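You operate a simulated robot arm through the tools that you are given. There is no shell and no other tool.

You run a simulated robot arm. Do the job below in one go: nothing can be reset, and whatever is moved stays where it is left.

## Task
Ladle soup into the brown bowl up to its white line.
Fine: rest the red lid on ring three meanwhile and put it back on the pot; lay the ladle on the side counter; leave the other bowl empty.

The check looks at the end state, three seconds after you hand in, the way a careful person would. Anything else that was tipped, shoved, dropped, spilled or broken makes it a failure. Lids that push on must go on centred and level and be pressed home; caps that screw on are set level and turned clockwise until they are tight.

## Robot
A 6-joint arm with a two-finger gripper, fixed in place. Base frame: the origin is at the foot of the arm, x ahead of it, y to its left, z up. Units: m, degrees, N and s.
It reaches about 1.298 m from its shoulder. Its first joint turns from -149.0 to 149.0 degrees. Payload 1.57 kg.
The tool frame sits at the grasp point between the pads (the TCP): z along the fingers, y along the line on which they close. The tips reach 0.021 m beyond it. The gripper opens to 0.07 m. The gripper's body begins 0.05 m behind the TCP.
Orientation is that of the tool frame in the base frame, as [roll, pitch, yaw] about the fixed x, y, z axes, in that order (R = Rz(yaw) Ry(pitch) Rx(roll)). With the fingers straight down and closing along the base's y, the tool's x points along the base's -x, its y along +y and its z along -z.

## Interface
- The arm moves only by the tool arm_command. Its argument "series" is a list of rows, each a list of 3 entries, a list of its own where there are three numbers: the finger opening in m, from 0 to 0.07, then the shift along the tool's x, y, z in m, then the turn, a rotation vector about the tool's x, y, z in degrees. In form: [[fingers, [dx, dy, dz], [rx, ry, rz]], ...]. A call has 1 to 20 rows; each row shifts and turns the commanded pose from where the row before left it, along the tool's axes as they then stand. A row lasts 0.2 s, in which the tool goes at most 0.05 m and 8.6 degrees; a call with a longer step from one row to the next is refused whole, and so is a gripper value outside its range. Where a pose cannot be reached the arm comes as near as it can. A force on the tool above 90 N (or 10 N above the force at the start of the call, whichever is more), or a blocked arm, ends the call early, and 0.2 s more pass. The fingers move at their own pace and stop on an object; they squeeze with about 30 N. The grip force told is the motor's: it shows also when the fingers shut on nothing. Time passes only in rows, and 0.2 s behind the last, so rows that do not move let the fingers close. The reply holds the time, the measured pose of the TCP, the force on the tool along the base axes, the opening and the grip force, in the units named above and with some noise, with the torque about the TCP (base axes, N m) and any sound that the robot's microphone picked up, and new pictures: "views" is both (left out), scene, wrist or none.
- Cameras (640 x 400 px; columns grow to the right, rows downward): "scene" is fixed at [0.221, 0.6482, 1.7316]; the picture's right is [0.44, -0.90, 0.00], its down [-0.85, -0.42, -0.32] and it looks along [0.29, 0.14, -0.95] (base axes); focal length 229 px, centre (320, 200). "wrist" rides on the gripper at [0.079, 0.004, -0.081] in the tool frame; the picture's right is [-0.05, 1.00, 0.00], its down [-0.67, -0.04, -0.74] and it looks along [-0.74, -0.04, 0.67] (tool axes); focal length 256 px, centre (320, 200).
- lift_body(by): slides the trunk up (or, below 0, down) by that many m; the arm rides with it, the base frame stays. It gives what a move gives, with no picture.
- probe_pixels(camera, pixels): for up to 12 pixels [column, row] of the newest picture of that camera ("zoom" is the newest enlarged one), the place [x, y, z] in the base frame of the surface seen there, good to about 0.003 m. No time passes.
- zoom(camera, box): a new picture of the part [left, top, right, bottom] of that camera's present view, enlarged. No time passes.
- finish_job(): hands the job in; it is judged then, once.

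Open the gripper and draw the arm clear of the work before you hand the job in, unless the task says otherwise.

The tools are called as name(argument=value, ...) on one line, values as JSON. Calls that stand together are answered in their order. arm_command: Moves the arm, as the interface text tells. Its arguments: {"type":"object","properties":{"series":{"type":"array"},"views":{"type":"string","enum":["both","scene","wrist","none"]}},"required":["series"]} The other tools are called the same way: lift_body (by) slides the trunk up or down; probe_pixels (camera, pixels) gives the place of the surface under pixels of a picture; zoom (camera, box) takes an enlarged picture of a part of a camera's view; finish_job () hands the job in.

At the start:

```text
t: 0.0
ee_pos: [0.5101, 0.3828, 1.2193]
tcp_rot: [180.0, 0.0, 179.9]
wrist_force: [-0.2, -1.1, 0.6]
moment: [-0.03, 0.0, 0.0]
grip_width: 0.0702
finger_force: 0.1
trunk travel left (down, up): [-0.9, 0.07]
```

scene: 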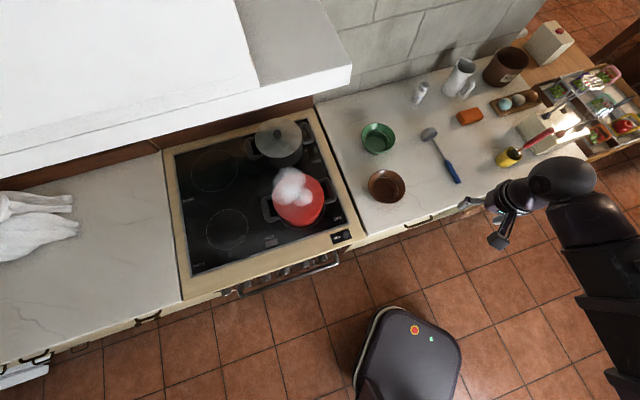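
wrist: 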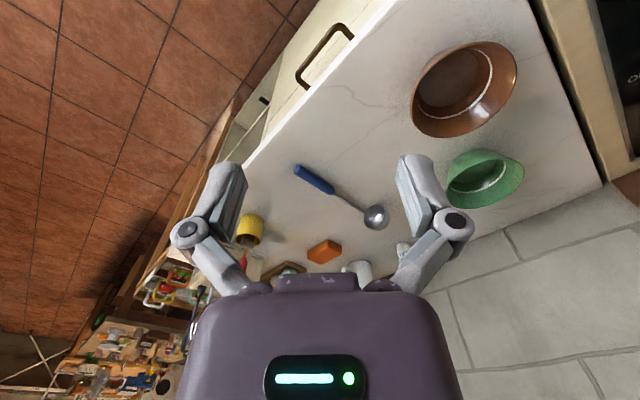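

The scene shows the red pot with steam near (298,200), the ladle near (440,155), the brown bowl near (386,186) and the green bowl near (378,138). I'll zoom in on these before moving anything.

zoom(camera="scene", box=[160, 100, 360, 280])

zoom(camera="scene", box=[350, 110, 480, 210])

probe_pixels(camera="scene", pixels=[[386, 186], [378, 138], [429, 134], [440, 155], [450, 170], [457, 181], [300, 210], [320, 195], [278, 140], [225, 228], [215, 170], [410, 160]])

```text
2.22 times, centred on (260, 190) of scene
```

zoom: 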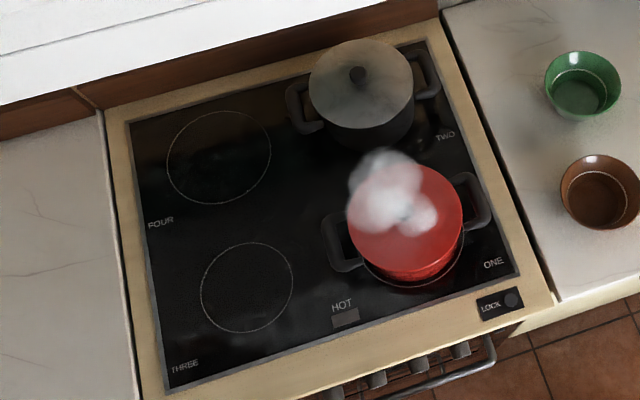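

```text
4.00 times, centred on (415, 160) of scene
```

zoom: 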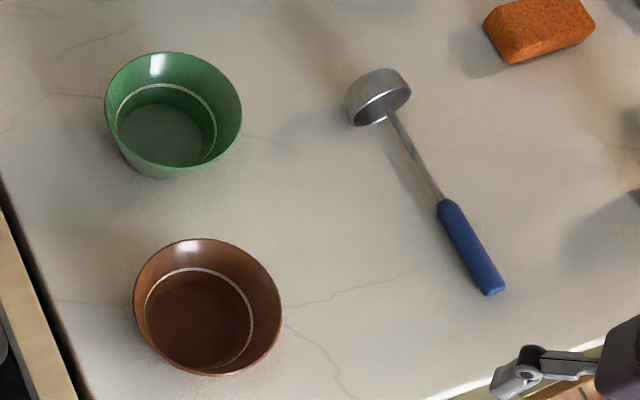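

```text
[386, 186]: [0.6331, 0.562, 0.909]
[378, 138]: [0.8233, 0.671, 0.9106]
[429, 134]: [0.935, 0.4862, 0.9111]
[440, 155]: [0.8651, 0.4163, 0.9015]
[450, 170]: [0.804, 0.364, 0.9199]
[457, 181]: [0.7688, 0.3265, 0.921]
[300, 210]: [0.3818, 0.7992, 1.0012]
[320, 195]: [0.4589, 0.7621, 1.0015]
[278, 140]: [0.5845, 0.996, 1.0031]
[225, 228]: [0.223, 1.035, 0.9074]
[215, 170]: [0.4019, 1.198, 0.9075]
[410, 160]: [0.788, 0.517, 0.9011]
```

The red lid's knob is hidden by the steam. I'll probe the lid edge, the pot handles, the ring-three outline and the bowl rims in the scene picture to fix their centres.

probe_pixels(camera="scene", pixels=[[298, 196], [298, 178], [276, 205], [322, 200], [300, 216], [300, 222], [329, 190], [268, 210], [292, 190], [310, 180], [290, 215], [315, 212]])

probe_pixels(camera="scene", pixels=[[206, 230], [248, 228], [228, 249], [230, 209], [371, 186], [404, 186], [388, 170], [386, 201], [276, 133], [336, 237], [270, 238], [345, 238]])

```text
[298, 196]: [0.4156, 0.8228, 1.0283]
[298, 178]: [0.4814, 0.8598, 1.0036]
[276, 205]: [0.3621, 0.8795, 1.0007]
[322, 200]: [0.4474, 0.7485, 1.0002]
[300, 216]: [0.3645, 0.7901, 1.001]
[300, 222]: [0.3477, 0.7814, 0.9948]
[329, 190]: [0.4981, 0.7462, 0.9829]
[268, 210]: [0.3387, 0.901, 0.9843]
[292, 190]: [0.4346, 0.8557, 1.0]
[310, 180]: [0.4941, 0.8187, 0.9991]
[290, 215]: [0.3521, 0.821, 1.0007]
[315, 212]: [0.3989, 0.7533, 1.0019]
```

```text
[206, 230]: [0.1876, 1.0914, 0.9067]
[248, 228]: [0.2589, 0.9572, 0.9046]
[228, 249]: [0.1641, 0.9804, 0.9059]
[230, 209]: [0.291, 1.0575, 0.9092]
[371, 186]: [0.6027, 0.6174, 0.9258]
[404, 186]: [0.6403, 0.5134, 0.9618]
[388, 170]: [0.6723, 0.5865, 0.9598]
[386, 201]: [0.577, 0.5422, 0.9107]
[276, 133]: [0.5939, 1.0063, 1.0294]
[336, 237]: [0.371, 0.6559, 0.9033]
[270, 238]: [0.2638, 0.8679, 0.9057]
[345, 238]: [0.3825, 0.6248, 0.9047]
```

The probe sees through the steam: at (298,196) the surface is at z 1.028, which is the knob. I'll probe around it to find its shape.

probe_pixels(camera="scene", pixels=[[295, 196], [296, 193], [298, 193], [300, 193], [302, 195], [298, 198], [300, 198], [302, 198], [298, 200], [294, 194], [301, 200], [296, 198]])

zoom(camera="scene", box=[258, 165, 338, 225])

```text
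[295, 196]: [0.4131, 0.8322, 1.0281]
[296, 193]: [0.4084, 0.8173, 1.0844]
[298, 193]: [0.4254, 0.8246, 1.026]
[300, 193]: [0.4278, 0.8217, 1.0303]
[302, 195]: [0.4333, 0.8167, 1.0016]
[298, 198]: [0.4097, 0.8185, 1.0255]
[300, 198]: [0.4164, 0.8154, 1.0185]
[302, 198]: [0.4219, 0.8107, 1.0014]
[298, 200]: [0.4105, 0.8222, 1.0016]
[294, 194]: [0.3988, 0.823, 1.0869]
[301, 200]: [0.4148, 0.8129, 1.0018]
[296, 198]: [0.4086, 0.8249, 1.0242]
```

```text
6.67 times, centred on (298, 195) of scene
```

zoom: 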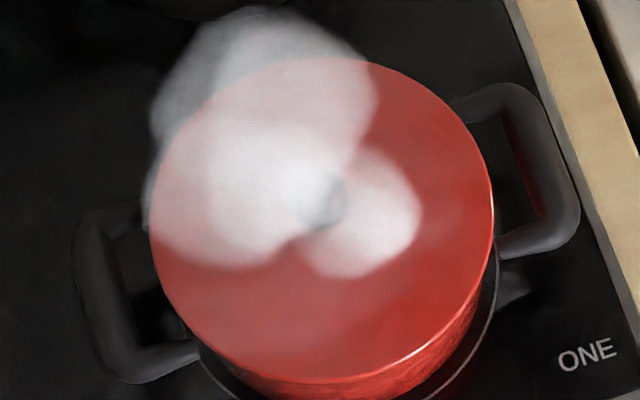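

The knob shows through the steam at zoom (322,200), which puts it near (0.417, 0.823, 1.028). Before moving I'll probe the overhang at upper left and the robot's shoulder and arm to learn the clearances.

probe_pixels(camera="scene", pixels=[[345, 75], [300, 90], [150, 125], [10, 160], [255, 80], [100, 60], [565, 175], [510, 195], [600, 220], [500, 240], [470, 205], [230, 20]])

zoom(camera="wrist", box=[280, 150, 540, 260])

```text
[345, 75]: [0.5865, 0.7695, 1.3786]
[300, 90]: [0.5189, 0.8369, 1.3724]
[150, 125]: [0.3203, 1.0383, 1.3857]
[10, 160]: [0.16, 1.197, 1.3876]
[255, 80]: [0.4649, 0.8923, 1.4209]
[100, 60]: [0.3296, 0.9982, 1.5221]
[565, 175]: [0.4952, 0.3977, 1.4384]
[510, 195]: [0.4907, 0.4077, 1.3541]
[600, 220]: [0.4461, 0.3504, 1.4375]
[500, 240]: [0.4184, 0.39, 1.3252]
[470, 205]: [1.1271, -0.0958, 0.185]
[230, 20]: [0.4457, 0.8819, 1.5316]
```

```text
2.46 times, centred on (410, 205) of wrist
```

zoom: 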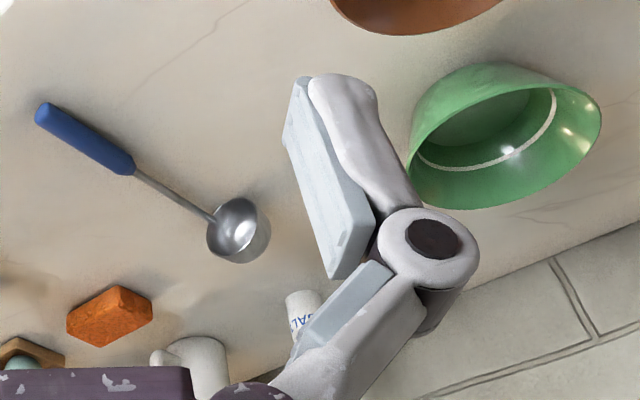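

The hood's underside is at z≈1.37, and its front edge runs along x+y≈1.357. The ladle's cup looks like it opens toward the handle, so I'll zoom in on it and probe its shape.

zoom(camera="scene", box=[415, 120, 471, 190])

zoom(camera="wrist", box=[285, 155, 400, 235])

```text
5.71 times, centred on (443, 155) of scene
```

zoom: 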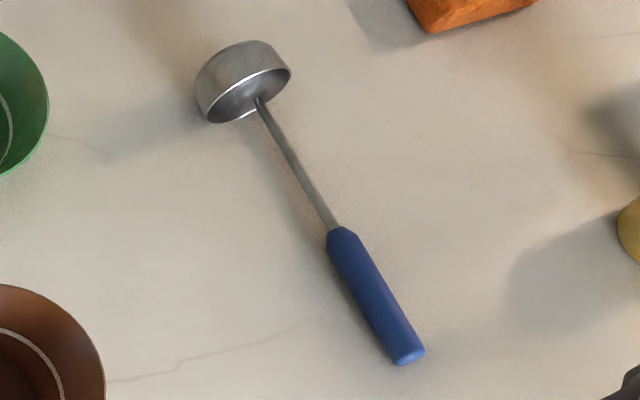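

```text
5.00 times, centred on (342, 195) of wrist
```

zoom: 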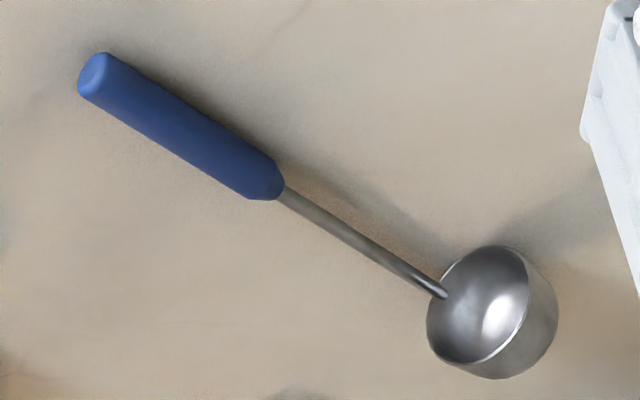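

The latest zoom, from the wrist, shows the handle end at (95,75), the handle–stem joint at (275,180), the stem meeting the cup at (445,293) and the rim around (490,300). I'll probe those points.

probe_pixels(camera="zoom", pixels=[[95, 75], [120, 80], [180, 125], [250, 170], [275, 185], [320, 215], [380, 252], [440, 290], [500, 248], [430, 330], [460, 362], [528, 290]])

probe_pixels(camera="zoom", pixels=[[545, 290], [555, 320], [490, 375], [490, 300], [455, 300], [520, 260], [445, 265], [515, 330], [85, 90], [110, 55]])

```text
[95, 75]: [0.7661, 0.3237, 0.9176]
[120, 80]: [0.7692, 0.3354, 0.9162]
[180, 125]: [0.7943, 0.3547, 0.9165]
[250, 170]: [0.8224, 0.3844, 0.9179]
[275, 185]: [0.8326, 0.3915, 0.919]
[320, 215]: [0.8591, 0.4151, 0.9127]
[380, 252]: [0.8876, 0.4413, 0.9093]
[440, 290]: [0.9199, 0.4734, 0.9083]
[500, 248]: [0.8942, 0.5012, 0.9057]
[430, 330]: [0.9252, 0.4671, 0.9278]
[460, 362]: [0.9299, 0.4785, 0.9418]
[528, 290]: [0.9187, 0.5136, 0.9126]
```

```text
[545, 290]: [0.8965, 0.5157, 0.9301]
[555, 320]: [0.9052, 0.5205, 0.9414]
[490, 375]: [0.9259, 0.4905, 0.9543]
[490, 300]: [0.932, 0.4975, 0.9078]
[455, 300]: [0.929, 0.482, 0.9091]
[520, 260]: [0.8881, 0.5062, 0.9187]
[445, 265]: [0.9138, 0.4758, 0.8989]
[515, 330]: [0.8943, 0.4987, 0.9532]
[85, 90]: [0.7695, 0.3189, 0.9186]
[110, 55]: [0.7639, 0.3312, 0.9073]
```

The ladle's stem is parallel to its cup axis. The rim is about 0.155 m from my planned grip point, with the cup's radius about 0.028 and its depth about 0.03. I'll deal with the lid first by lowering the gripper and moving it over the red pot's knob.

arm_command(series=[[0.07, [0.0093, 0.043, 0.02], [0, 0, 0]], [0.07, [0.0093, 0.043, 0.02], [0, 0, 0]], [0.07, [0.0093, 0.044, 0.02], [0, 0, 0]], [0.07, [0.0093, 0.044, 0.01], [0, 0, 0]], [0.07, [0.0093, 0.044, 0.01], [0, 0, 0]], [0.07, [0.0093, 0.044, 0.01], [0, 0, 0]], [0.07, [0.0093, 0.044, 0.01], [0, 0, 0]], [0.07, [0.0093, 0.044, 0.01], [0, 0, 0]], [0.07, [0.0093, 0.044, 0.01], [0, 0, 0]], [0.07, [0.0093, 0.044, 0.01], [0, 0, 0]]])

```text
t: 2.2
ee_pos: [0.4178, 0.8206, 1.2187]
tcp_rot: [-179.9, 0.1, -180.0]
wrist_force: [-0.4, 0.8, 0.9]
moment: [-0.02, 0.02, 0.0]
grip_width: 0.0701
finger_force: 0.0
out of reach, approached as far as the arm can: row 1, 2, 3, 4, 5, 6, 7, 8, 9, 10
trunk travel left (down, up): [-0.9, 0.07]
```

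scene: 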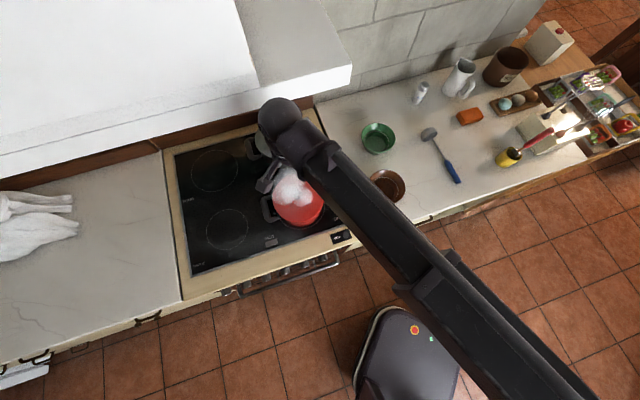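
wrist: 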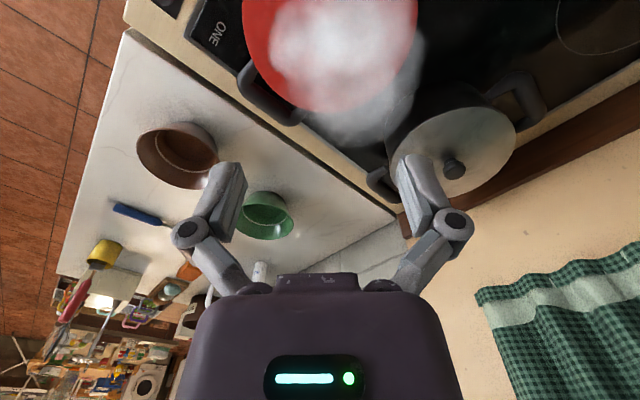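

The TCP stayed at z 1.219 because the arm can't reach lower with the trunk this high. The wrist ball at (278,115) may be close to the hood, so I'll check its position before lowering the trunk.

probe_pixels(camera="scene", pixels=[[278, 115], [265, 110], [290, 103], [310, 150], [360, 210], [420, 270], [440, 290], [270, 185], [500, 340], [560, 390], [320, 150]])

zoom(camera="scene", box=[230, 70, 390, 220])

```text
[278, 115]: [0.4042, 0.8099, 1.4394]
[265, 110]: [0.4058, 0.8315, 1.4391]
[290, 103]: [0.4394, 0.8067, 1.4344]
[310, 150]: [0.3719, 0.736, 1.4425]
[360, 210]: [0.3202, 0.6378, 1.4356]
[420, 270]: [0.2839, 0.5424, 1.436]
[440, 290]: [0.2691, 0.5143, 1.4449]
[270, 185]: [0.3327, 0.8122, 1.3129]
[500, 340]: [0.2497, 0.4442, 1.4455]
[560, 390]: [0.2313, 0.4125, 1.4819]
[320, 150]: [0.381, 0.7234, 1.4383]
```

```text
2.67 times, centred on (310, 145) of scene
```

zoom: 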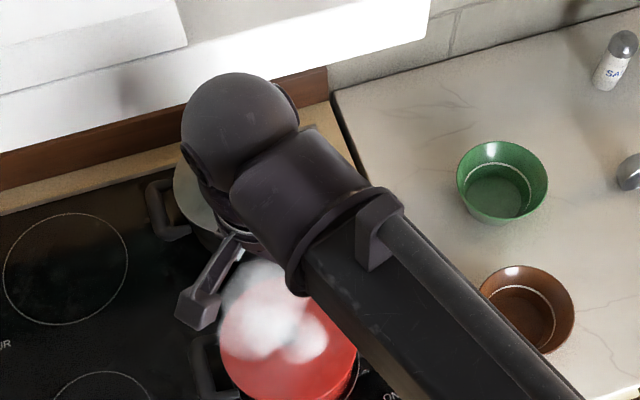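

The wrist ball is about 0.09 m in front of the hood edge and nothing lies under it except the lid. I'll lower the trunk 0.10 m, which brings the fingertips to about 1.10, well above the knob.

lift_body(by=-0.1)

```text
t: 3.5
ee_pos: [0.4196, 0.8193, 1.1188]
tcp_rot: [-180.0, 0.1, 179.9]
wrist_force: [0.1, 0.3, -0.3]
moment: [0.02, -0.01, 0.01]
grip_width: 0.07
finger_force: 0.0
trunk travel left (down, up): [-0.8, 0.17]
```

The trunk move brought the TCP to 1.119. I'll send rows with no motion to see whether the pose holds and to get a wrist picture.

arm_command(series=[[0.07, [0, 0, 0], [0, 0, 0]]])

```text
t: 3.9
ee_pos: [0.4174, 0.8204, 1.1196]
tcp_rot: [180.0, 0.0, 180.0]
wrist_force: [0.2, -0.3, 0.6]
moment: [-0.01, 0.02, 0.0]
grip_width: 0.0704
finger_force: 0.1
trunk travel left (down, up): [-0.8, 0.17]
```

scene: 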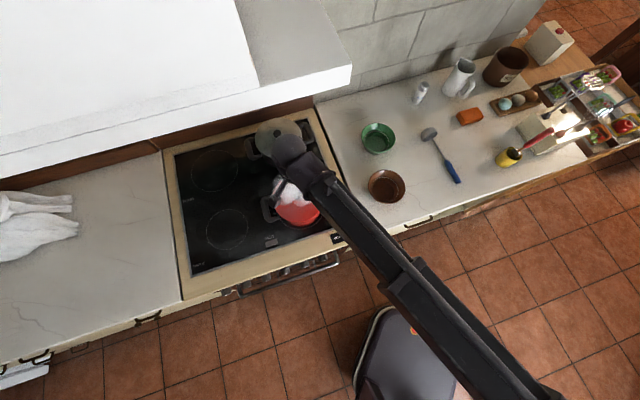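
wrist: 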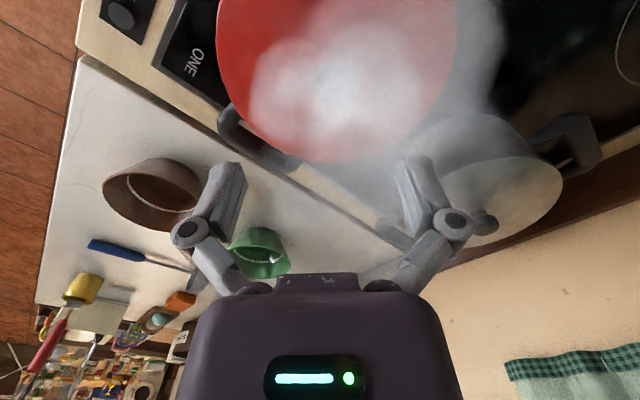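

The lid fills the wrist view's upper middle, with the knob hidden in steam near (325,90). I'll probe around there to pin the knob centre.

probe_pixels(camera="wrist", pixels=[[320, 110], [320, 95], [310, 95], [330, 95], [340, 95], [300, 95], [320, 80], [330, 80], [310, 80], [340, 110], [330, 120], [350, 90]])

zoom(camera="wrist", box=[220, 20, 440, 170])

```text
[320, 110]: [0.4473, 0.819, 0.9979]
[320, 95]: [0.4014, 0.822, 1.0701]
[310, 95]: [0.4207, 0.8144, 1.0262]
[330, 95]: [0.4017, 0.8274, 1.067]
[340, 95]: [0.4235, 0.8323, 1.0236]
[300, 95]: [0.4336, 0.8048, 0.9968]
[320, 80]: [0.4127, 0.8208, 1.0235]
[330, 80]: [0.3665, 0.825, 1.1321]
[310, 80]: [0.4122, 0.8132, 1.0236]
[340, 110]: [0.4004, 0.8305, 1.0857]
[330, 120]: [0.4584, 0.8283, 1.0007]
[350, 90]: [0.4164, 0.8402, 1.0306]
```

```text
2.67 times, centred on (330, 95) of wrist
```

zoom: 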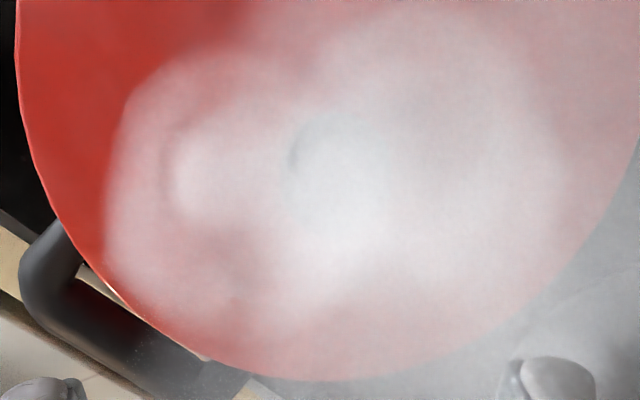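

The knob shows faintly around zoom (340,165). I'll probe densely along a row and a column through it to find its extents.

probe_pixels(camera="wrist", pixels=[[302, 85], [306, 85], [314, 85], [322, 85], [330, 85], [338, 85], [346, 85], [352, 85], [356, 85], [360, 85], [364, 85], [370, 85]])

probe_pixels(camera="wrist", pixels=[[332, 55], [332, 60], [332, 65], [332, 70], [332, 75], [332, 90], [332, 98], [332, 104], [332, 108], [332, 112], [332, 116], [345, 100]])

```text
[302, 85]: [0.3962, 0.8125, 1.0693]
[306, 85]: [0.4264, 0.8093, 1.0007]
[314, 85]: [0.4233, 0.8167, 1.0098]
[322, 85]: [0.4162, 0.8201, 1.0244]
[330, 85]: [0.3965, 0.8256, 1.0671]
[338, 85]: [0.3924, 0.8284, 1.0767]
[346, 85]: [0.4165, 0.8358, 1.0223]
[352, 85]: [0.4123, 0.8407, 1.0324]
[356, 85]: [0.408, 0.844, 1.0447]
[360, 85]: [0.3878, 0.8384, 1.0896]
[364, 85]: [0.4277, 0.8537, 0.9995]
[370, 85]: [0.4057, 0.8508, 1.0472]
```

```text
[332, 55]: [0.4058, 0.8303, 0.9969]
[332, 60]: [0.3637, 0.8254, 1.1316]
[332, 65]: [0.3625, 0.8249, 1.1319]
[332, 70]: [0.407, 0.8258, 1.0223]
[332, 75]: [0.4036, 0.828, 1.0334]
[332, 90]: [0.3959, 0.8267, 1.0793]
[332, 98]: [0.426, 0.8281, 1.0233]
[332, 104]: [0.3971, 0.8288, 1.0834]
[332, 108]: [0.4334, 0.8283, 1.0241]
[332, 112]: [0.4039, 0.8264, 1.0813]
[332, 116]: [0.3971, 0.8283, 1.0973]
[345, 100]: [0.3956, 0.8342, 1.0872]
```

Counting only the z≈1.02–1.03 hits, the knob centre is about (0.418, 0.825), its top is about 1.026 and its diameter about 0.028. I'll shift 5 mm in y and descend, stopping a little above the final height.

arm_command(series=[[0.07, [0, 0.0045, 0.02], [0, 0, 0]], [0.07, [0, 0, 0.02], [0, 0, 0]], [0.07, [0, 0, 0.02], [0, 0, 0]]], views="wrist")

```text
t: 4.7
ee_pos: [0.4174, 0.8208, 1.1182]
tcp_rot: [-180.0, 0.0, -179.9]
wrist_force: [0.4, 0.2, -0.7]
moment: [0.01, -0.01, 0.01]
grip_width: 0.0699
finger_force: 0.1
out of reach, approached as far as the arm can: row 1, 2, 3
trunk travel left (down, up): [-0.8, 0.17]
```

wrist: 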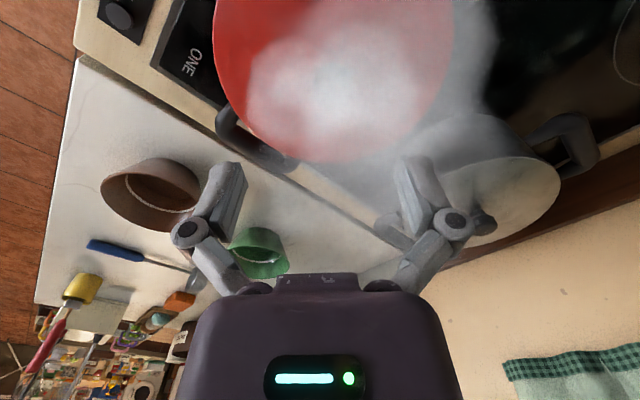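

Each z request is refused while xy works, so height has to come from the trunk. I'll correct xy only: the TCP is at (0.4174, 0.8208) and the knob at about (0.418, 0.825).

arm_command(series=[[0.07, [-0.0006, 0.0042, 0], [0, 0, 0]]], views="none")

probe_pixels(camera="scene", pixels=[[410, 350], [510, 157], [545, 135], [465, 65], [505, 55], [440, 280], [540, 390], [380, 230], [420, 85], [520, 150], [490, 330], [290, 150]])

```text
t: 5.1
ee_pos: [0.4188, 0.8254, 1.1195]
tcp_rot: [180.0, 0.0, 180.0]
wrist_force: [0.3, 0.0, -0.9]
moment: [0.01, 0.02, 0.01]
grip_width: 0.0701
finger_force: 0.0
trunk travel left (down, up): [-0.8, 0.17]
```

```text
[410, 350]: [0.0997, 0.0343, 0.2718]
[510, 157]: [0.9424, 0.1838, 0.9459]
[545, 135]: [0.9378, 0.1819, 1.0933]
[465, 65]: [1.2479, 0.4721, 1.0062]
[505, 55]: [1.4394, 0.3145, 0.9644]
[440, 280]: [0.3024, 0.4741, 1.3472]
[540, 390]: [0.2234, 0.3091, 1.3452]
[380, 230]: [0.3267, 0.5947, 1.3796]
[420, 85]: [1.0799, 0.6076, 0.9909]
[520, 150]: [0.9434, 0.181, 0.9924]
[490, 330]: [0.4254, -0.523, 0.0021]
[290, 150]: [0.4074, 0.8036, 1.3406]
```

The xy is now (0.4188, 0.8254), on the knob. I'll lower the trunk 0.08 m, leaving the tips about 18 mm above the lid surface and straddling the knob top.

lift_body(by=-0.075)

arm_command(series=[[0.07, [0, 0, 0], [0, 0, 0]]])

```text
t: 6.2
ee_pos: [0.4181, 0.8262, 1.0442]
tcp_rot: [180.0, 0.0, -180.0]
wrist_force: [-0.3, -0.5, 0.5]
moment: [0.0, 0.02, -0.03]
grip_width: 0.0701
finger_force: 0.0
trunk travel left (down, up): [-0.725, 0.245]
```

```text
t: 6.7
ee_pos: [0.4176, 0.8257, 1.0428]
tcp_rot: [179.9, 0.0, 179.9]
wrist_force: [-0.1, 0.5, 0.2]
moment: [0.0, 0.0, -0.02]
grip_width: 0.0698
finger_force: 0.1
trunk travel left (down, up): [-0.725, 0.245]
```

scene: 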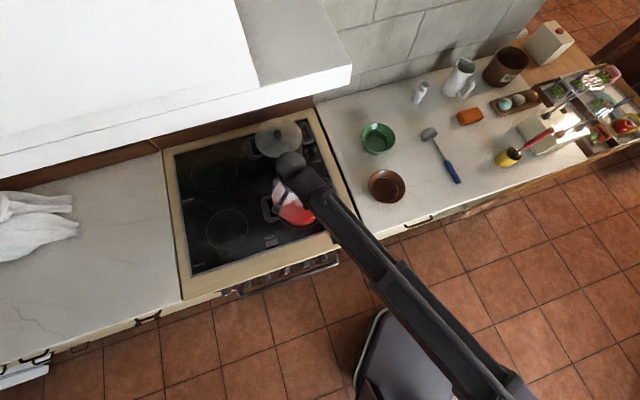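
wrist: 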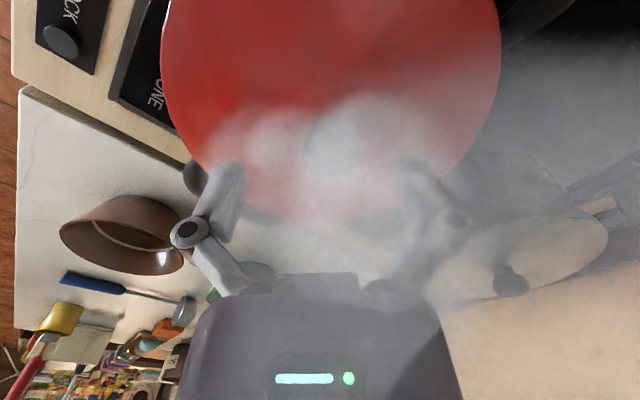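

The knob shows in the steam near (335,135) of the wrist view. I'll zoom to check how it is centred between the fingers.

zoom(camera="wrist", box=[240, 80, 430, 200])

probe_pixels(camera="wrist", pixels=[[298, 140], [304, 140], [310, 140], [316, 140], [325, 140], [335, 140], [345, 140], [352, 140], [358, 140], [364, 140], [335, 120], [335, 160]])

```text
3.33 times, centred on (335, 140) of wrist
```

zoom: 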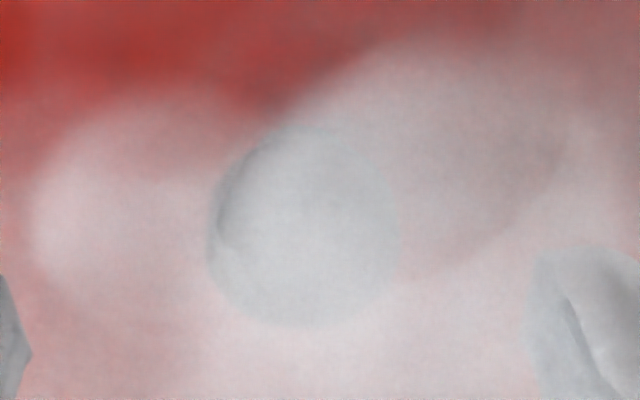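

```text
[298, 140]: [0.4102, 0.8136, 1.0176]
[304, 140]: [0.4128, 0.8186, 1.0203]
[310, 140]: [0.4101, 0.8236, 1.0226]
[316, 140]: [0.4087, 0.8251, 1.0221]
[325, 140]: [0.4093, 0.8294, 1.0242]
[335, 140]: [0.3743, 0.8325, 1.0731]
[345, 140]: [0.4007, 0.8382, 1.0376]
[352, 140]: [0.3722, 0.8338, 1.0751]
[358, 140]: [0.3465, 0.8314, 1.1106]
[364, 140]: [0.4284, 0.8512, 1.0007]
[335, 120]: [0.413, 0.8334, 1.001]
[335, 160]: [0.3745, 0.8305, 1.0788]
```

In the zoom the knob spans (207–395, 125–328), which puts its centre about 4 mm toward +y of the TCP. I'll shift there, then lower the last 18 mm.

arm_command(series=[[0.07, [0.002, 0.004, 0], [0, 0, 0]]], views="none")

lift_body(by=-0.018)

arm_command(series=[[0.04, [0, 0, 0], [0, 0, 0]]], views="wrist")

```text
t: 7.0
ee_pos: [0.4162, 0.8309, 1.0446]
tcp_rot: [179.9, 0.0, 179.9]
wrist_force: [0.0, 0.3, 0.0]
moment: [0.04, 0.01, -0.01]
grip_width: 0.07
finger_force: 0.0
trunk travel left (down, up): [-0.725, 0.245]
```

```text
t: 7.7
ee_pos: [0.415, 0.8306, 1.0248]
tcp_rot: [180.0, 0.0, 180.0]
wrist_force: [0.4, 0.4, -0.3]
moment: [0.01, 0.0, -0.01]
grip_width: 0.0696
finger_force: 0.0
trunk travel left (down, up): [-0.707, 0.263]
```

```text
t: 8.1
ee_pos: [0.4169, 0.829, 1.0252]
tcp_rot: [-180.0, -0.1, 180.0]
wrist_force: [0.3, -0.9, -0.4]
moment: [0.02, -0.02, 0.0]
grip_width: 0.0402
finger_force: 0.0
trunk travel left (down, up): [-0.707, 0.263]
```

wrist: 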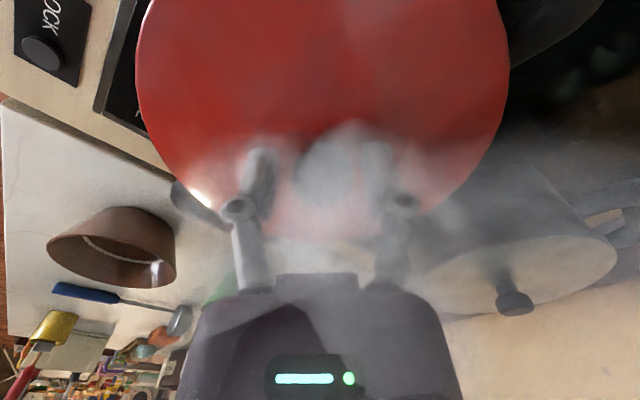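

With the fingers at 40 mm the knob sits slightly toward the right finger. I'll zoom in to measure that before closing.

zoom(camera="wrist", box=[220, 110, 420, 235])

```text
3.20 times, centred on (320, 172) of wrist
```

zoom: 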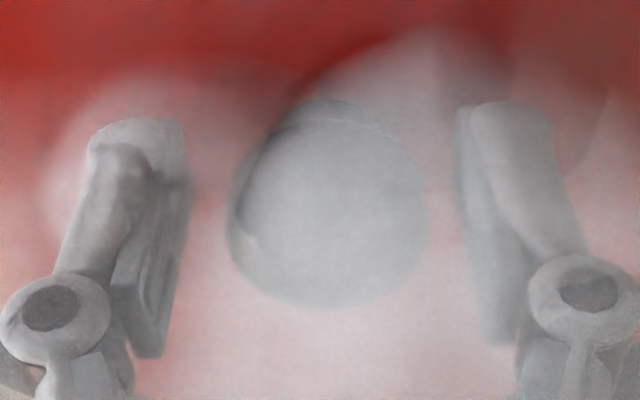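

The knob is centred between the pads: its middle is at column 327 and the pads' at 322. I'll close the fingers on it.

arm_command(series=[[0.0, [0, 0, 0], [0, 0, 0]], [0.0, [0, 0, 0], [0, 0, 0]], [0.0, [0, 0, 0], [0, 0, 0]]], views="wrist")

```text
t: 8.9
ee_pos: [0.4161, 0.8297, 1.0271]
tcp_rot: [179.9, 0.0, 180.0]
wrist_force: [-0.1, 0.3, 1.2]
moment: [0.04, -0.03, 0.02]
grip_width: 0.0274
finger_force: 30.1
trunk travel left (down, up): [-0.707, 0.263]
```

wrist: 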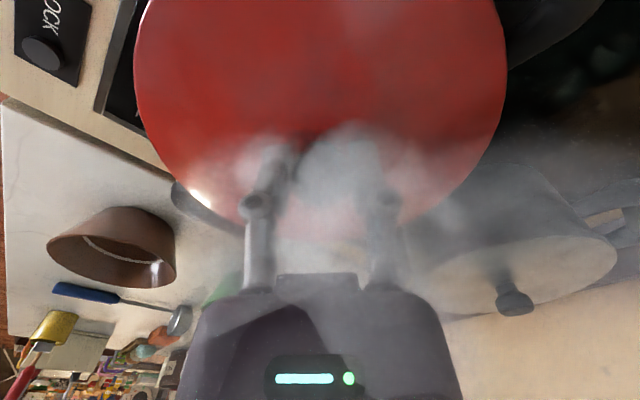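

The grip holds the 27 mm knob at 30 N. The lid's home TCP is about (0.416, 0.830, 1.0255). I'll raise it 0.07 m with the trunk.

lift_body(by=0.07)

arm_command(series=[[0.0, [0, 0, 0], [0, 0, 0]]])

```text
t: 10.0
ee_pos: [0.4163, 0.8304, 1.0955]
tcp_rot: [-179.9, 0.0, -180.0]
wrist_force: [0.4, 0.4, -1.4]
moment: [0.01, 0.01, -0.02]
grip_width: 0.0274
finger_force: 30.6
trunk travel left (down, up): [-0.777, 0.193]
```

```text
t: 10.4
ee_pos: [0.4162, 0.8297, 1.0955]
tcp_rot: [-179.9, 0.0, -179.9]
wrist_force: [0.7, -0.3, -2.3]
moment: [0.0, 0.0, 0.01]
grip_width: 0.0272
finger_force: 29.9
trunk travel left (down, up): [-0.777, 0.193]
```

scene: 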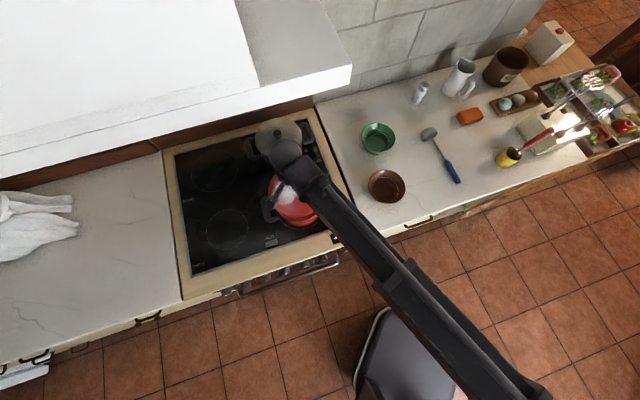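
wrist: 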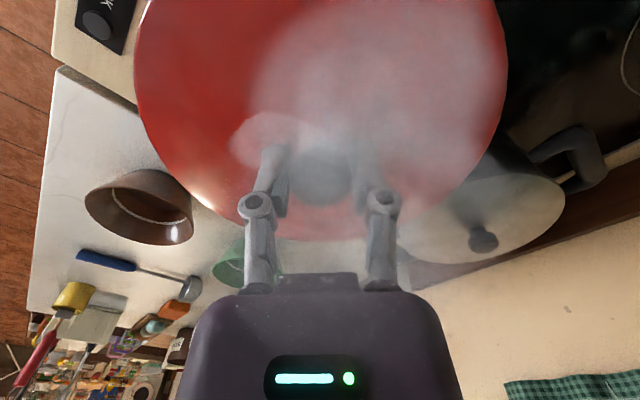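

The lid is off (force about −2 N) and level. I'll carry it to ring three at (0.225, 1.022), moving −0.191 m in x and +0.192 m in y at constant height.

arm_command(series=[[0.0, [0.0239, 0.024, 0], [0, 0, 0]], [0.0, [0.0239, 0.024, 0], [0, 0, 0]], [0.0, [0.0239, 0.024, 0], [0, 0, 0]], [0.0, [0.0239, 0.024, 0], [0, 0, 0]], [0.0, [0.0239, 0.024, 0], [0, 0, 0]], [0.0, [0.0239, 0.024, 0], [0, 0, 0]], [0.0, [0.0239, 0.024, 0], [0, 0, 0]], [0.0, [0.0239, 0.024, 0], [0, 0, 0]]])

```text
t: 12.2
ee_pos: [0.2255, 1.0224, 1.0947]
tcp_rot: [-180.0, 0.1, -179.9]
wrist_force: [0.5, -0.3, -1.1]
moment: [0.03, 0.03, -0.01]
grip_width: 0.0272
finger_force: 30.1
trunk travel left (down, up): [-0.777, 0.193]
```

scene: 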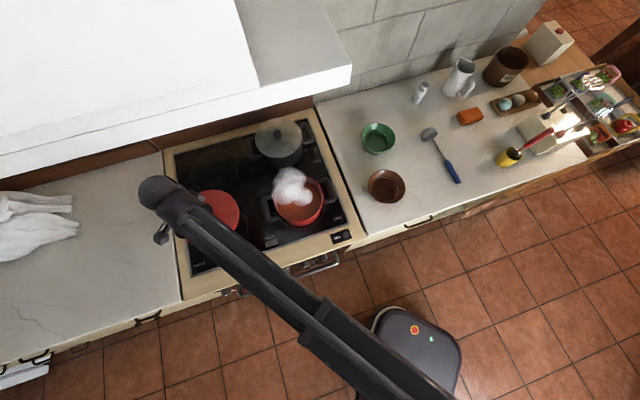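
wrist: 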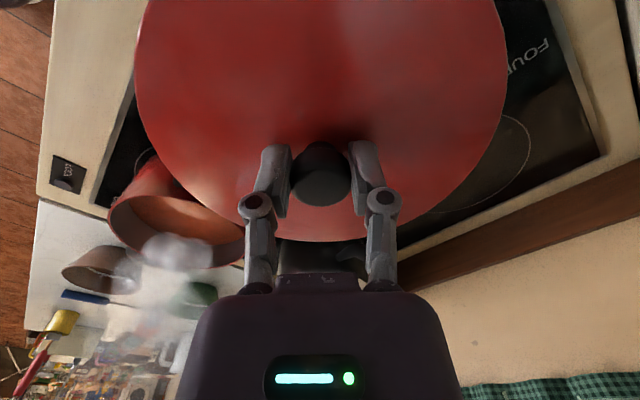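

The lid is over ring three with its edge clear of the pot's handle. I'll lower the trunk 0.12 m and then feel for contact in small steps.

lift_body(by=-0.12)

lift_body(by=-0.02)

arm_command(series=[[0.0, [0, 0, 0], [0, 0, 0]]])

```text
t: 13.7
ee_pos: [0.225, 1.022, 0.9755]
tcp_rot: [-180.0, 0.0, 180.0]
wrist_force: [0.6, -0.3, -1.7]
moment: [0.01, 0.02, -0.01]
grip_width: 0.0275
finger_force: 30.0
trunk travel left (down, up): [-0.657, 0.313]
```

```text
t: 14.3
ee_pos: [0.2239, 1.0221, 0.9553]
tcp_rot: [179.9, 0.1, -180.0]
wrist_force: [-0.1, 0.5, -1.4]
moment: [-0.03, 0.02, 0.03]
grip_width: 0.0274
finger_force: 29.8
trunk travel left (down, up): [-0.637, 0.333]
```

```text
t: 14.8
ee_pos: [0.2231, 1.0229, 0.9561]
tcp_rot: [-180.0, 0.1, 180.0]
wrist_force: [0.4, 0.3, -2.2]
moment: [0.03, -0.03, -0.02]
grip_width: 0.0274
finger_force: 29.6
trunk travel left (down, up): [-0.637, 0.333]
```

scene: 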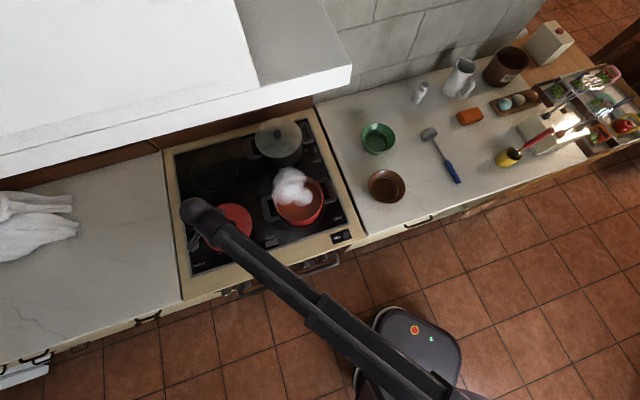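
wrist: 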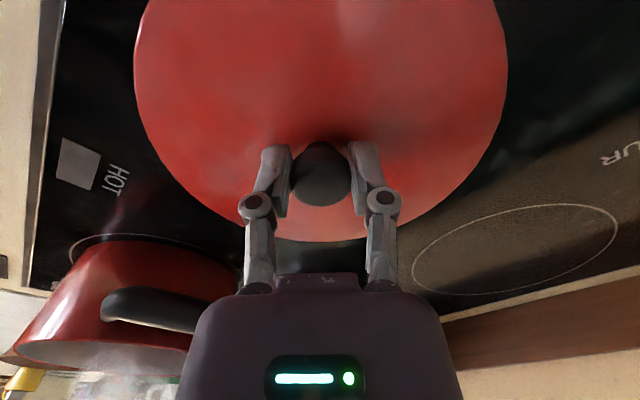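

There is no contact yet; the lid top should be near 0.93, above the cooktop at 0.906. I'll step down slowly and watch the force.

lift_body(by=-0.008)

lift_body(by=-0.004)

probe_pixels(camera="wrist", pixels=[[320, 60], [200, 60], [440, 60], [320, 225]])

```text
t: 15.3
ee_pos: [0.2249, 1.0218, 0.9481]
tcp_rot: [-180.0, 0.0, 180.0]
wrist_force: [0.4, -0.7, -2.3]
moment: [-0.01, 0.02, -0.03]
grip_width: 0.0273
finger_force: 29.7
trunk travel left (down, up): [-0.629, 0.341]
```

```text
t: 15.8
ee_pos: [0.2246, 1.0215, 0.9453]
tcp_rot: [179.9, 0.0, -180.0]
wrist_force: [0.7, 4.5, 12.1]
moment: [-0.01, -0.09, -0.01]
grip_width: 0.0275
finger_force: 30.2
trunk travel left (down, up): [-0.625, 0.345]
```

```text
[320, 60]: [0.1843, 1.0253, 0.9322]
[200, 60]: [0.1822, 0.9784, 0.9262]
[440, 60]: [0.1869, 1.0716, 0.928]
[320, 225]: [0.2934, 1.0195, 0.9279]
```

Contact is made (+12 N at z 0.945). I'll ease up 1 mm and release the knob.

lift_body(by=0.001)

arm_command(series=[[0.04, [0, 0, 0], [0, 0, 0]], [0.06, [0, 0, 0], [0, 0, 0]], [0.06, [0, 0, 0], [0, 0, 0]]], views="wrist")

```text
t: 16.4
ee_pos: [0.2251, 1.0221, 0.9446]
tcp_rot: [180.0, 0.0, 180.0]
wrist_force: [0.4, 0.7, 2.9]
moment: [0.01, -0.19, 0.06]
grip_width: 0.0269
finger_force: 30.1
trunk travel left (down, up): [-0.626, 0.344]
```

```text
t: 17.2
ee_pos: [0.2246, 1.0218, 0.9456]
tcp_rot: [179.9, -0.1, -180.0]
wrist_force: [-0.8, 0.6, 0.0]
moment: [0.0, 0.02, -0.01]
grip_width: 0.06
finger_force: 0.0
trunk travel left (down, up): [-0.626, 0.344]
```

wrist: 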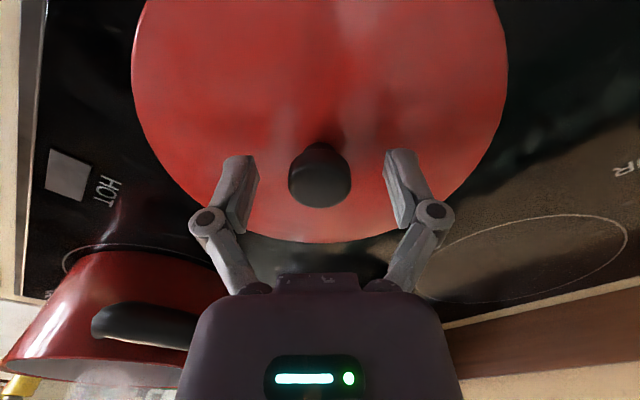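

The lid is released on ring three. I'll raise the trunk and look at the scene, including the now-open pot.

lift_body(by=0.17)

arm_command(series=[[0.07, [0, 0, 0], [0, 0, 0]]])

zoom(camera="scene", box=[240, 150, 420, 240])

probe_pixels(camera="scene", pixels=[[310, 205], [305, 212], [312, 195], [318, 190], [322, 195], [290, 215], [300, 221], [320, 180], [300, 175], [277, 205], [323, 205], [310, 218]])

```text
t: 19.1
ee_pos: [0.225, 1.0225, 1.1152]
tcp_rot: [180.0, 0.0, -180.0]
wrist_force: [-0.8, 0.0, 0.4]
moment: [0.0, 0.01, -0.01]
grip_width: 0.0601
finger_force: 0.0
trunk travel left (down, up): [-0.796, 0.174]
```

```text
t: 19.5
ee_pos: [0.2244, 1.0224, 1.1143]
tcp_rot: [180.0, 0.0, -179.9]
wrist_force: [0.5, -0.6, -0.7]
moment: [0.01, 0.01, -0.01]
grip_width: 0.0701
finger_force: 0.0
trunk travel left (down, up): [-0.796, 0.174]
```

scene: 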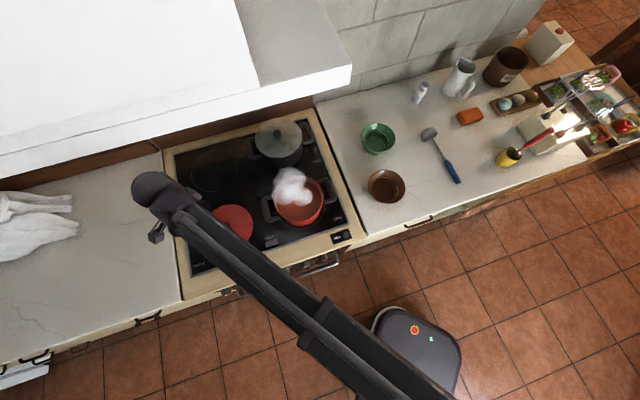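
wrist: 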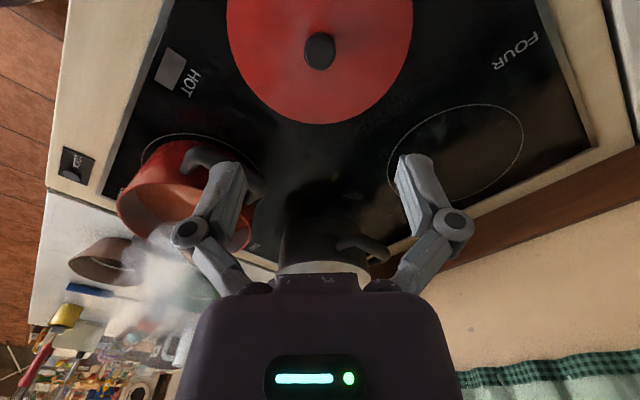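

```text
3.56 times, centred on (330, 195) of scene
```

zoom: 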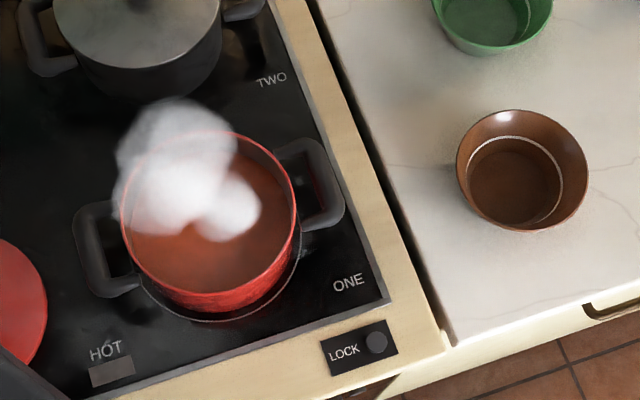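

```text
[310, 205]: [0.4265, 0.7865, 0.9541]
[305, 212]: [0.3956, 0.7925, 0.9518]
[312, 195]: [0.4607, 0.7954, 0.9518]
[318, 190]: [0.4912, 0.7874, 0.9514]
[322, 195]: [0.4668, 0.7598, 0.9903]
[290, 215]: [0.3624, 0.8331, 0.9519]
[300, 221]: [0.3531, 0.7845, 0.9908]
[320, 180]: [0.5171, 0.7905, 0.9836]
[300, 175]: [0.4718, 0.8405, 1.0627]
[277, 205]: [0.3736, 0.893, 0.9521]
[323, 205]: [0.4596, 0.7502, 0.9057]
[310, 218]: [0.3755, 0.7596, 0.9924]
```

The soup surface is at z≈0.952 and the pot centre is about (0.417, 0.825) with its rim at 0.992. I'll probe the brown bowl's rim, white line and floor in the zoom picture to estimate how much soup it needs.

probe_pixels(camera="zoom", pixels=[[513, 138], [470, 168], [560, 182], [512, 185], [510, 111], [458, 165], [586, 185], [525, 228], [495, 205], [540, 155], [490, 145], [545, 210]])

zoom(camera="scene", box=[360, 163, 416, 209])

```text
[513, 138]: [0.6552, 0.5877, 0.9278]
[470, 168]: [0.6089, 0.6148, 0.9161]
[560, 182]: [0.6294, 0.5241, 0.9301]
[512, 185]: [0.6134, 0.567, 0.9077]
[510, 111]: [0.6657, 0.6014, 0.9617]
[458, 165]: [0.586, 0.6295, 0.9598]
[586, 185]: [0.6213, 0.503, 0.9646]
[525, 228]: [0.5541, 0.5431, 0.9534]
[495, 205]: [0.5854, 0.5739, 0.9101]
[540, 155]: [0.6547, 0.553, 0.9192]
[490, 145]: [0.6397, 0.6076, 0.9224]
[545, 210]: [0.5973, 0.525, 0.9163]
```

```text
8.70 times, centred on (388, 186) of scene
```

zoom: 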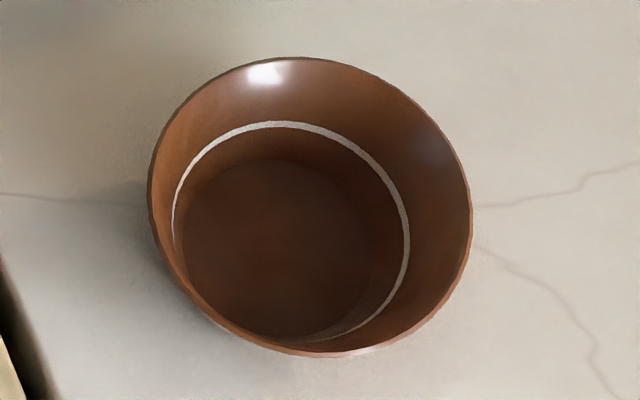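

The bowl floor is at z≈0.908, the line at ≈0.929 and the rim at 0.962, with its centre at about (0.610, 0.567). That is roughly 140 mL, or 2–3 ladlefuls. I'll move the empty gripper high over to the ladle's handle at about (0.805, 0.361).

arm_command(series=[[0.07, [-0.029, -0.033, 0], [0, 0, 0]], [0.07, [-0.029, -0.033, 0], [0, 0, 0]], [0.07, [-0.029, -0.033, 0], [0, 0, 0]], [0.07, [-0.029, -0.033, 0], [0, 0, 0]], [0.07, [-0.029, -0.033, 0], [0, 0, 0]], [0.07, [-0.029, -0.033, 0], [0, 0, 0]], [0.07, [-0.029, -0.033, 0], [0, 0, 0]], [0.07, [-0.029, -0.033, 0], [0, 0, 0]], [0.07, [-0.029, -0.033, 0], [0, 0, 0]], [0.07, [-0.029, -0.033, 0], [0, 0, 0]], [0.07, [-0.029, -0.033, 0], [0, 0, 0]], [0.07, [-0.029, -0.033, 0], [0, 0, 0]], [0.07, [-0.029, -0.033, 0], [0, 0, 0]], [0.07, [-0.029, -0.033, 0], [0, 0, 0]], [0.07, [-0.029, -0.033, 0], [0, 0, 0]], [0.07, [-0.029, -0.033, 0], [0, 0, 0]], [0.07, [-0.029, -0.033, 0], [0, 0, 0]], [0.07, [-0.029, -0.033, 0], [0, 0, 0]], [0.07, [-0.029, -0.033, 0], [0, 0, 0]], [0.07, [-0.029, -0.033, 0], [0, 0, 0]]])

```text
t: 23.7
ee_pos: [0.8046, 0.36, 1.1136]
tcp_rot: [179.9, 0.0, -180.0]
wrist_force: [0.6, -0.2, 0.7]
moment: [0.01, 0.01, -0.01]
grip_width: 0.0702
finger_force: 0.1
trunk travel left (down, up): [-0.796, 0.174]
```

scene: 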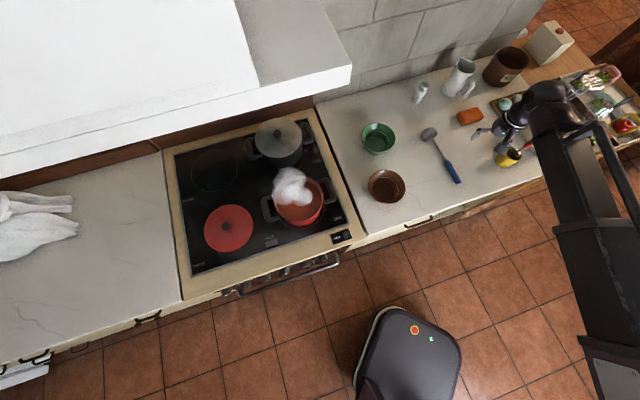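
wrist: 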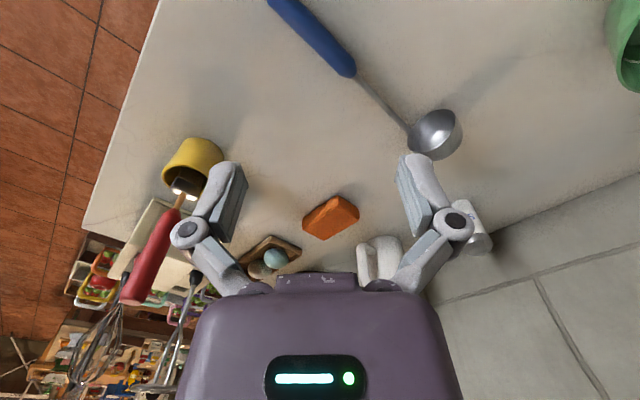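

The forearm lies to the right, near the yellow cup and its brush. Before lowering I'll probe where the forearm, brush and ladle are.

probe_pixels(camera="scene", pixels=[[550, 95], [570, 150], [590, 200], [600, 260], [610, 330], [615, 380], [635, 200], [610, 140], [560, 190], [530, 110], [548, 130], [535, 140]])

probe_pixels(camera="wrist", pixels=[[155, 250], [130, 290], [100, 370], [175, 215], [190, 150], [275, 10], [300, 30], [340, 65], [360, 85], [400, 125], [435, 110], [435, 150]])

zoom(camera="scene", box=[460, 60, 640, 240])

```text
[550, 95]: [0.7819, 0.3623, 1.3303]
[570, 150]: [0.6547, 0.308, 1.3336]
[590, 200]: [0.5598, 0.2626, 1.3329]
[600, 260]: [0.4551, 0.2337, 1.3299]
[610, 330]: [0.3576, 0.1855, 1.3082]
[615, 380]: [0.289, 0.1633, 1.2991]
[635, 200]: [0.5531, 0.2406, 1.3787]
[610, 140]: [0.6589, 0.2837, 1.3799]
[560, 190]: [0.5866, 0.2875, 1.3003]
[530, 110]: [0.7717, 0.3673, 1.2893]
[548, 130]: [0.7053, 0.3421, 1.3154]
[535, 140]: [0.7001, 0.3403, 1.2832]
```

```text
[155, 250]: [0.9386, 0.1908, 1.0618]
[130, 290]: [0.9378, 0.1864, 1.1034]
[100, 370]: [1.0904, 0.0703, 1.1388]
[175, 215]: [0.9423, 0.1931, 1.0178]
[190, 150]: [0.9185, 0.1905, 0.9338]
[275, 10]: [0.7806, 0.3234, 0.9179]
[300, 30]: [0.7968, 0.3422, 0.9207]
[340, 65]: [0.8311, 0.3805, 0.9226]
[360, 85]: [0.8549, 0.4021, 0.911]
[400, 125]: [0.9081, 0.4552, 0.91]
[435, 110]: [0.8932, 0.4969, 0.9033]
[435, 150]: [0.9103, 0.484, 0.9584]
```

```text
2.22 times, centred on (550, 150) of scene
```

zoom: 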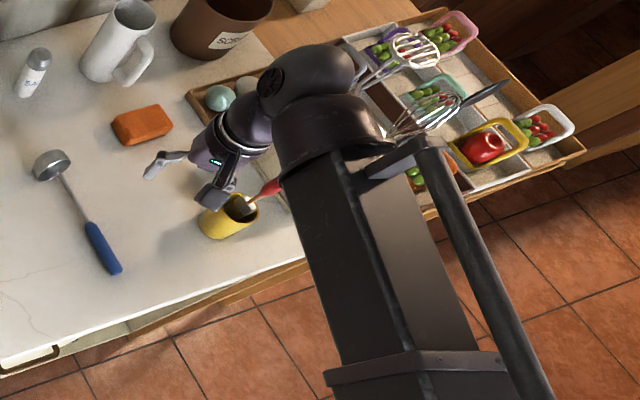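

The forearm runs straight from the base, well away from the brush at (0.94, 0.19), so lowering here is safe. I'll yaw the tool 44° so its closing line is across the handle.

arm_command(series=[[0.05, [0, 0, 0], [0, 0, -7.37]], [0.05, [0, 0, 0], [0, 0, -7.37]], [0.05, [0, 0, 0], [0, 0, -7.37]], [0.05, [0, 0, 0], [0, 0, -7.37]], [0.05, [0, 0, 0], [0, 0, -7.37]], [0.05, [0, 0, 0], [0, 0, -7.37]]], views="wrist")

```text
t: 25.1
ee_pos: [0.8045, 0.3622, 1.1142]
tcp_rot: [179.9, 0.0, -135.5]
wrist_force: [0.4, 0.1, -0.2]
moment: [-0.01, 0.0, 0.01]
grip_width: 0.0499
finger_force: 0.1
trunk travel left (down, up): [-0.796, 0.174]
```

wrist: 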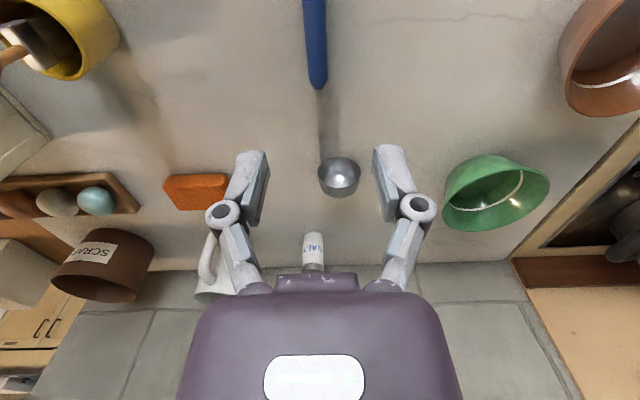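

The handle, at column 315, is aligned with the tool and about 3 mm toward −y. I'll pitch the fingers 20° toward the cup, pivoting about the wrist, then slide back over the grip point.

arm_command(series=[[0.05, [-0.0203, -0.001, -0.0012], [0, -6.67, 0]], [0.05, [-0.0203, -0.001, -0.0012], [0, -6.67, 0]], [0.05, [-0.0203, -0.001, -0.0012], [0, -6.67, 0]], [0.05, [0.0282, 0, -0.01025], [0, 0, 0]], [0.05, [0.0282, 0, -0.01025], [0, 0, 0]]], views="wrist")

```text
t: 26.3
ee_pos: [0.8066, 0.3584, 1.1262]
tcp_rot: [180.0, 20.1, -135.9]
wrist_force: [-0.2, -0.7, 0.2]
moment: [0.0, 0.02, 0.02]
grip_width: 0.0501
finger_force: 0.1
trunk travel left (down, up): [-0.796, 0.174]
```

wrist: 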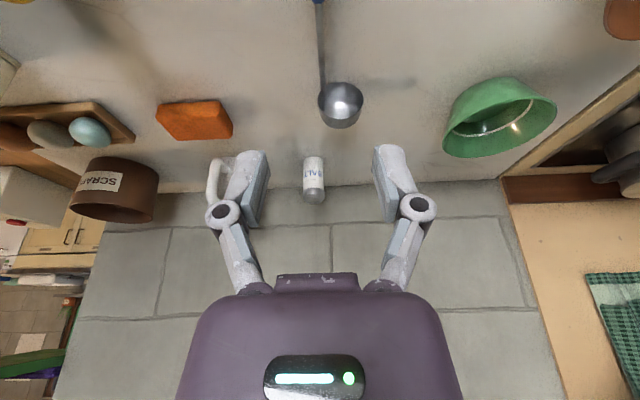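

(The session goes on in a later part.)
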